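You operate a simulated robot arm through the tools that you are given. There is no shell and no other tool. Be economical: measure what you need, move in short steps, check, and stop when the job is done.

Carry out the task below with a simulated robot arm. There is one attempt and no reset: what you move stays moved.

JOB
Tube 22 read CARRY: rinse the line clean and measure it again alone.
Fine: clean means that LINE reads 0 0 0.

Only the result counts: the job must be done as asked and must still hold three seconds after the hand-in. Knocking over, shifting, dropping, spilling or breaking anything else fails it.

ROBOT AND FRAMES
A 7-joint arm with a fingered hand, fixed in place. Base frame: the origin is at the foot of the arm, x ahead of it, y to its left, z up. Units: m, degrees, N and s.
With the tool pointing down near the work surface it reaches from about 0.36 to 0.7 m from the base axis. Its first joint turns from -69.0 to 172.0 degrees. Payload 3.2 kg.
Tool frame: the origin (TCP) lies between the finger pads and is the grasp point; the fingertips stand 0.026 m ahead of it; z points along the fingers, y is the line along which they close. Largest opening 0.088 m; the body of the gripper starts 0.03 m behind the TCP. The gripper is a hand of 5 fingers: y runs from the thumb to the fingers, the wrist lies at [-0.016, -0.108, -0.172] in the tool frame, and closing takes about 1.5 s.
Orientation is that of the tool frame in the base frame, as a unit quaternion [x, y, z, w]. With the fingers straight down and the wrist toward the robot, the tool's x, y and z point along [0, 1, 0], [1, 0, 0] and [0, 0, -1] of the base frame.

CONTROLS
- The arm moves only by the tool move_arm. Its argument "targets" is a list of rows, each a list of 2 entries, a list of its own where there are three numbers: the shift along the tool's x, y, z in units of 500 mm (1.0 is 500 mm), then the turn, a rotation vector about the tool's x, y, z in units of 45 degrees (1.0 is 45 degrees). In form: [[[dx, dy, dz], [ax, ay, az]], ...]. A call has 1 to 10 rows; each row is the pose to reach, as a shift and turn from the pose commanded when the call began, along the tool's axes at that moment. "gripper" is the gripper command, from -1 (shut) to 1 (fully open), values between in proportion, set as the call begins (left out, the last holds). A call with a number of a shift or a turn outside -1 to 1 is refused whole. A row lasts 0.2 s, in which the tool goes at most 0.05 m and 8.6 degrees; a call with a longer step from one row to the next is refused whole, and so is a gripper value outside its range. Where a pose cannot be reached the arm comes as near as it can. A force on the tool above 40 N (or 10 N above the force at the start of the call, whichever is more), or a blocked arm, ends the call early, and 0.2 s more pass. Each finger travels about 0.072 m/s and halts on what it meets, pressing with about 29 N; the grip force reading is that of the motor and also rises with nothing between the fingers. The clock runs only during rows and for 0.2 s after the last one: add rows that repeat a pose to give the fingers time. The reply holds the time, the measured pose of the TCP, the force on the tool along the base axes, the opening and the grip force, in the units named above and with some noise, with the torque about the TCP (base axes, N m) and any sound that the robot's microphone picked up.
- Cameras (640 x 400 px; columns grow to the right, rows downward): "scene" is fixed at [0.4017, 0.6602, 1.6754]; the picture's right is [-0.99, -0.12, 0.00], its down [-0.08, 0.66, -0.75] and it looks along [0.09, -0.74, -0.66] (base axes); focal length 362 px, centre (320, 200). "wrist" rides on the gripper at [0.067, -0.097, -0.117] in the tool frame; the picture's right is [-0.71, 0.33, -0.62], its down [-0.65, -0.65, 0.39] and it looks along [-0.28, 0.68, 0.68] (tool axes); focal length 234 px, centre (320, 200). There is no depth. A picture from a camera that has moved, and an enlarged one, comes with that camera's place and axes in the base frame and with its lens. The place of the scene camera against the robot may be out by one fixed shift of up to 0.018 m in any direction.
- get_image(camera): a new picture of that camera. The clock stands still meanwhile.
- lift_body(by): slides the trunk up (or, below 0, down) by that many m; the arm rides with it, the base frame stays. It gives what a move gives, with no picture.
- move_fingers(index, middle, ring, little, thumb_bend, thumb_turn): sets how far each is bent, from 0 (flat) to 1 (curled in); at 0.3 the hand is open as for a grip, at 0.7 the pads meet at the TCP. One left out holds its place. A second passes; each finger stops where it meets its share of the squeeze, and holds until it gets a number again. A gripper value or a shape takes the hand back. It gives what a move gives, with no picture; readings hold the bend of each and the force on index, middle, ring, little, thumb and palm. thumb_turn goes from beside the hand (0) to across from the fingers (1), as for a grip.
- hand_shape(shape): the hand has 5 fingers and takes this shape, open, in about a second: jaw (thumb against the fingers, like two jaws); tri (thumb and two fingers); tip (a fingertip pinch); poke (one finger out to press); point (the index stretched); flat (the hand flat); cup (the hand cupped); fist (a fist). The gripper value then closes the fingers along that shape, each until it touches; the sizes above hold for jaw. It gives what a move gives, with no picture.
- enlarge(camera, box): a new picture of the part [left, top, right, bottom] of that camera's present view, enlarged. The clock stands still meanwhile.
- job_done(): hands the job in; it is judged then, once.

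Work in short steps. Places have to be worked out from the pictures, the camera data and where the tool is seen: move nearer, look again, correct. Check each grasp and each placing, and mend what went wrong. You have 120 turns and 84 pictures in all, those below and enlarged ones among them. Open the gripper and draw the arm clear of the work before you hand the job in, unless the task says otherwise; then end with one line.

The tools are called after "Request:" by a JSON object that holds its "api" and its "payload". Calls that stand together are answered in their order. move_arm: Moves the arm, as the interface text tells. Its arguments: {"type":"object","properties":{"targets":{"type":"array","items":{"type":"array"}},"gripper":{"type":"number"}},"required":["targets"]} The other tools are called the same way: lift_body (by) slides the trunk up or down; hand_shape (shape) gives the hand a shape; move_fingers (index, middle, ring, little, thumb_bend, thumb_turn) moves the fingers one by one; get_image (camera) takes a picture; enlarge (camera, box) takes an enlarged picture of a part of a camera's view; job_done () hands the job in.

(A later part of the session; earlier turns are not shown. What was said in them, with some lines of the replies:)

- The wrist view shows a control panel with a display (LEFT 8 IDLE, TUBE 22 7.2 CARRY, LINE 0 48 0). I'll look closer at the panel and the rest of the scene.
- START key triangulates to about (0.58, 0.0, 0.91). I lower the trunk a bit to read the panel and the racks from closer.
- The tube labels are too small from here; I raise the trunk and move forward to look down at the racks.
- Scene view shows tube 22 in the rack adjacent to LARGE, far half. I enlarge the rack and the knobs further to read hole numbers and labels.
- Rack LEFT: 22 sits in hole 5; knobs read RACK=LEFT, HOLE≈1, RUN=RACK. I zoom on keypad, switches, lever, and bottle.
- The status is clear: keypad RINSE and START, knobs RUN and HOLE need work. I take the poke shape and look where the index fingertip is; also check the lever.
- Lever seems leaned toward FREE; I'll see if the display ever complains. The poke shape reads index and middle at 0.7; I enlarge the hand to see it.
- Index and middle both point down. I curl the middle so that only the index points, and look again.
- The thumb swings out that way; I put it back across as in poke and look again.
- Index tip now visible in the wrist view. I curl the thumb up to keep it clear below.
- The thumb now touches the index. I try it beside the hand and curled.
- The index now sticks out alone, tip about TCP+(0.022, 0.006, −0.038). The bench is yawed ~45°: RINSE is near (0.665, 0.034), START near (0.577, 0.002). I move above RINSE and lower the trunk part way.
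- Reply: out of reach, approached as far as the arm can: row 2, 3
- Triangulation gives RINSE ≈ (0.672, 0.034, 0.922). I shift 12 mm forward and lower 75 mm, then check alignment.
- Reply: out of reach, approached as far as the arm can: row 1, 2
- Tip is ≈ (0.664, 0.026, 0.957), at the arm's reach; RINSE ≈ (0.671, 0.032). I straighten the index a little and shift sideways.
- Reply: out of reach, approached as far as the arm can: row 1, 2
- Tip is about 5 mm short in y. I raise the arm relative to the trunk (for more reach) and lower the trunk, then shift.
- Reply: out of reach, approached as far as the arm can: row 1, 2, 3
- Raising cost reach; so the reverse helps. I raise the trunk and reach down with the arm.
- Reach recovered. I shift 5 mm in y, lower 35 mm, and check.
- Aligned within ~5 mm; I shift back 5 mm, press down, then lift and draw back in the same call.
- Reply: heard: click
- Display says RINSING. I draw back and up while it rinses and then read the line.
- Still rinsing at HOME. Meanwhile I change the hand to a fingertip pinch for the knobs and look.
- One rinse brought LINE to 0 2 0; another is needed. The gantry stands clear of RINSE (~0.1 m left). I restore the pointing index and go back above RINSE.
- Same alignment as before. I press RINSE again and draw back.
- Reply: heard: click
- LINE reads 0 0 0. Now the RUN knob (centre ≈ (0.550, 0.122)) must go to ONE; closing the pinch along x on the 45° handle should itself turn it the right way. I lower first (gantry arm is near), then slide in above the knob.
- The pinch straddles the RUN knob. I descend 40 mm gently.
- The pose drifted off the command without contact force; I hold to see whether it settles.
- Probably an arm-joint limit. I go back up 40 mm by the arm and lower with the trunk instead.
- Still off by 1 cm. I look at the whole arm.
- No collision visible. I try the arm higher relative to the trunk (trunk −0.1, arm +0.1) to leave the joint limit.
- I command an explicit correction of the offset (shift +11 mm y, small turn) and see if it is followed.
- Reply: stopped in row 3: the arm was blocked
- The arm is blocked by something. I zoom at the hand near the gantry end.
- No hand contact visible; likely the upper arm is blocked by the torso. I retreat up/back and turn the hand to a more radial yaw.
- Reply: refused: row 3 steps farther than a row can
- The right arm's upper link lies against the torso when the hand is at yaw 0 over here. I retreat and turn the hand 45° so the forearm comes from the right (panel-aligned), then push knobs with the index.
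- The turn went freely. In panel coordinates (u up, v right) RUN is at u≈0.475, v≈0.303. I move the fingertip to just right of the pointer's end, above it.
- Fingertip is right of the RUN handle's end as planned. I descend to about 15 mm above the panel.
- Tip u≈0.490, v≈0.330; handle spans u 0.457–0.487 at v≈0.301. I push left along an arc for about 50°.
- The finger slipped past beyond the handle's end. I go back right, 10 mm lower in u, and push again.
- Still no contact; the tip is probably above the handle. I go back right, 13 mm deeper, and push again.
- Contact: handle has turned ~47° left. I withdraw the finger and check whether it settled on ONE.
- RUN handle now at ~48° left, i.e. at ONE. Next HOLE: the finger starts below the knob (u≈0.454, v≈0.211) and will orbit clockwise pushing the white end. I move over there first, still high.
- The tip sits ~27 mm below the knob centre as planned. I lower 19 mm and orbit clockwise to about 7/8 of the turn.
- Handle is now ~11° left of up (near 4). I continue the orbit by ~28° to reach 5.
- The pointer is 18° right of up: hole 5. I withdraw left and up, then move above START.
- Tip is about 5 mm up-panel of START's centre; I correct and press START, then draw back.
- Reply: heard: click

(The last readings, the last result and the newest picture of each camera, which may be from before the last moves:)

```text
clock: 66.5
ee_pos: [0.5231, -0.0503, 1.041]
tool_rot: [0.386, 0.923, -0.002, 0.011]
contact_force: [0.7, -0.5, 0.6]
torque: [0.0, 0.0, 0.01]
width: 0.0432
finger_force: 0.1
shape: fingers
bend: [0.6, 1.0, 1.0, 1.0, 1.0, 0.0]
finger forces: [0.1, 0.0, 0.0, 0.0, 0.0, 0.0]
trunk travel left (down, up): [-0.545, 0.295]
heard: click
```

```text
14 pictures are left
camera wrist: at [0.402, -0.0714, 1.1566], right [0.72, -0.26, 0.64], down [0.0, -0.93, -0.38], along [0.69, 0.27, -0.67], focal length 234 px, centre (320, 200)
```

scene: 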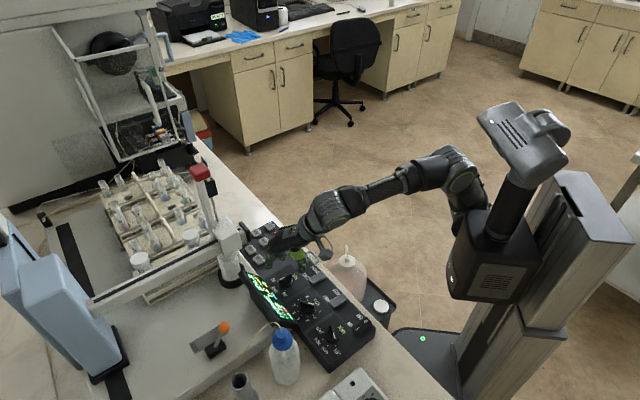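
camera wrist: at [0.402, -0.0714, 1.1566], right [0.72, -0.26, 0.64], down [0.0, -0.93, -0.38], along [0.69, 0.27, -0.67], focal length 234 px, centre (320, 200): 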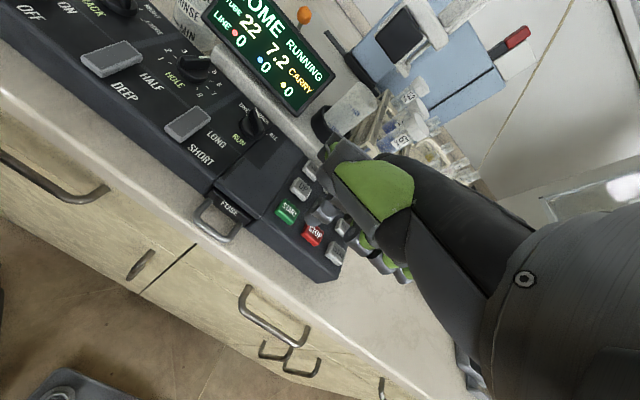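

RUNNING. I draw back further and wait, then read the result.

Request:
{"api": "move_arm", "payload": {"targets": [[[0.04, -0.04, -0.04], [0, 0, 0]], [[0.08, -0.08, -0.08], [0, 0, 0]], [[0.12, -0.12, -0.1], [0, 0, 0]], [[0.12, -0.12, -0.1], [0, 0, 0]], [[0.12, -0.12, -0.1], [0, 0, 0]], [[0.12, -0.12, -0.1], [0, 0, 0]], [[0.12, -0.12, -0.1], [0, 0, 0]], [[0.12, -0.12, -0.1], [0, 0, 0]], [[0.12, -0.12, -0.1], [0, 0, 0]], [[0.12, -0.12, -0.1], [0, 0, 0]]]}}

Request:
{"api": "move_arm", "payload": {"targets": [[[0, 0, 0], [0, 0, 0]], [[0, 0, 0], [0, 0, 0]], [[0, 0, 0], [0, 0, 0]], [[0, 0, 0], [0, 0, 0]], [[0, 0, 0], [0, 0, 0]], [[0, 0, 0], [0, 0, 0]], [[0, 0, 0], [0, 0, 0]], [[0, 0, 0], [0, 0, 0]], [[0, 0, 0], [0, 0, 0]], [[0, 0, 0], [0, 0, 0]]]}}

Request:
{"api": "get_image", "payload": {"camera": "wrist"}}

```text
clock: 68.7
ee_pos: [0.4364, -0.0488, 1.0912]
tool_rot: [0.386, 0.922, -0.001, 0.012]
contact_force: [0.0, 0.2, 0.3]
torque: [0.03, 0.01, 0.02]
width: 0.0429
finger_force: 0.0
shape: fingers
bend: [0.6, 1.0, 1.0, 1.0, 1.0, 0.0]
finger forces: [0.0, 0.0, 0.0, 0.1, 0.0, 0.0]
trunk travel left (down, up): [-0.545, 0.295]
```

```text
clock: 70.8
ee_pos: [0.4365, -0.0492, 1.0895]
tool_rot: [0.387, 0.922, -0.002, 0.01]
contact_force: [-0.1, 1.2, 0.1]
torque: [0.02, 0.01, 0.0]
width: 0.0431
finger_force: 0.1
shape: fingers
bend: [0.6, 1.0, 1.0, 1.0, 1.0, 0.0]
finger forces: [0.0, 0.0, 0.0, 0.0, 0.0, 0.0]
trunk travel left (down, up): [-0.545, 0.295]
```

```text
13 pictures are left
camera wrist: at [0.3164, -0.0699, 1.2047], right [0.72, -0.26, 0.64], down [0.0, -0.93, -0.38], along [0.69, 0.27, -0.67], focal length 234 px, centre (320, 200)
```

wrist: 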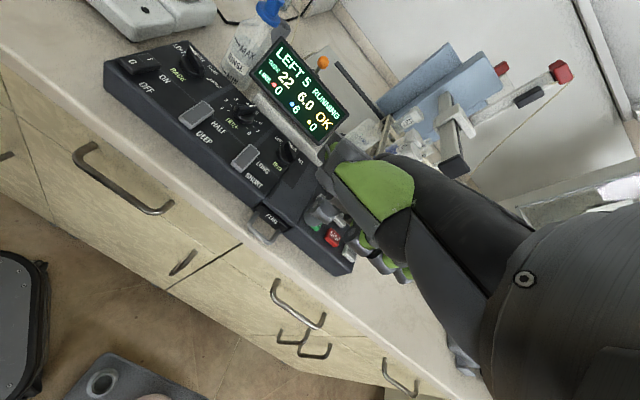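

It reads LEFT 5, tube 22 = 6.0 OK. I wait until it stops, to make sure it measures only this tube.

Request:
{"api": "hand_shape", "payload": {"shape": "jaw"}}

Request:
{"api": "move_arm", "payload": {"gripper": 1.0, "targets": [[[0, 0, -0.04], [0, 0, 0]], [[0, 0, -0.08], [0, 0, 0]], [[0, 0, -0.08], [0, 0, 0]], [[0, 0, -0.08], [0, 0, 0]], [[0, 0, -0.08], [0, 0, 0]], [[0, 0, -0.08], [0, 0, 0]], [[0, 0, -0.08], [0, 0, 0]], [[0, 0, -0.08], [0, 0, 0]], [[0, 0, -0.08], [0, 0, 0]], [[0, 0, -0.08], [0, 0, 0]]]}}

Request:
{"api": "move_arm", "payload": {"targets": [[[0, 0, 0], [0, 0, 0]], [[0, 0, 0], [0, 0, 0]], [[0, 0, 0], [0, 0, 0]], [[0, 0, 0], [0, 0, 0]], [[0, 0, 0], [0, 0, 0]], [[0, 0, 0], [0, 0, 0]], [[0, 0, 0], [0, 0, 0]], [[0, 0, 0], [0, 0, 0]], [[0, 0, 0], [0, 0, 0]], [[0, 0, 0], [0, 0, 0]]]}}

Request:
{"api": "enlarge", "payload": {"camera": "wrist", "box": [160, 30, 360, 190]}}

Request:
{"api": "get_image", "payload": {"camera": "scene"}}

```text
clock: 71.8
ee_pos: [0.4361, -0.049, 1.089]
tool_rot: [0.386, 0.922, -0.002, 0.011]
contact_force: [-0.3, 0.6, -0.3]
torque: [-0.02, 0.0, -0.01]
width: 0.0876
finger_force: 0.0
shape: jaw
bend: [0.3, 0.3, 0.3, 0.3, 0.3, 0.97]
finger forces: [0.1, 0.0, 0.0, 0.1, 0.1, 0.1]
trunk travel left (down, up): [-0.545, 0.295]
```

```text
clock: 74.0
ee_pos: [0.4357, -0.0482, 1.1292]
tool_rot: [0.386, 0.922, -0.001, 0.011]
contact_force: [-0.1, 0.2, -0.6]
torque: [0.02, 0.02, 0.06]
width: 0.088
finger_force: 0.0
shape: jaw
bend: [0.3, 0.3, 0.3, 0.3, 0.3, 0.97]
finger forces: [0.0, 0.1, 0.1, 0.0, 0.0, 0.0]
trunk travel left (down, up): [-0.545, 0.295]
```

```text
clock: 76.2
ee_pos: [0.437, -0.0496, 1.1297]
tool_rot: [0.386, 0.923, -0.001, 0.011]
contact_force: [-0.2, -0.6, -1.0]
torque: [0.0, -0.03, -0.05]
width: 0.0877
finger_force: 0.0
shape: jaw
bend: [0.3, 0.3, 0.3, 0.3, 0.3, 0.97]
finger forces: [0.0, 0.1, 0.0, 0.0, 0.0, 0.1]
trunk travel left (down, up): [-0.545, 0.295]
```

```text
2.50 times, centred on (260, 110) of wrist
camera zoom: at [0.3158, -0.0692, 1.2443], right [0.72, -0.26, 0.64], down [0.0, -0.93, -0.38], along [0.69, 0.27, -0.67], focal length 585 px, centre (470, 425)
```

zoom: 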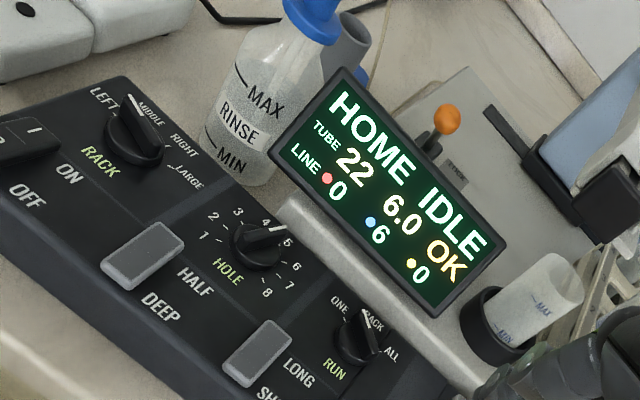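

```text
11 pictures are left
```

scene: 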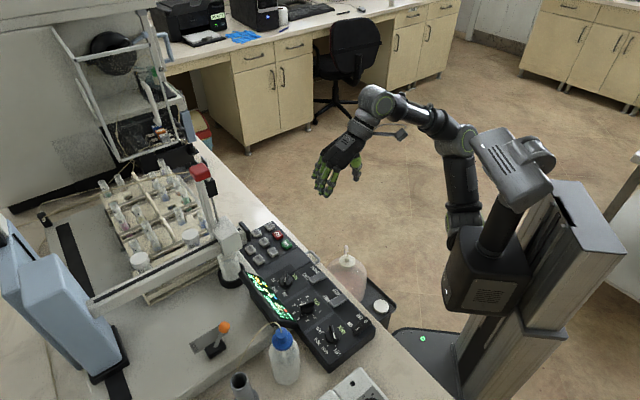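

The display reads HOME IDLE, tube 22 = 6.0 OK, measured alone after LINE read 0 0 0. The hand is open and the arm is clear, so I hand in.

Request:
{"api": "job_done", "payload": {}}

```text
The job is handed in.
```

I rinsed the line until LINE read 0 0 0, then measured tube 22 (LEFT 5) alone: it now reads 6.0 OK, and LINE shows 0 6 0 after that measurement.
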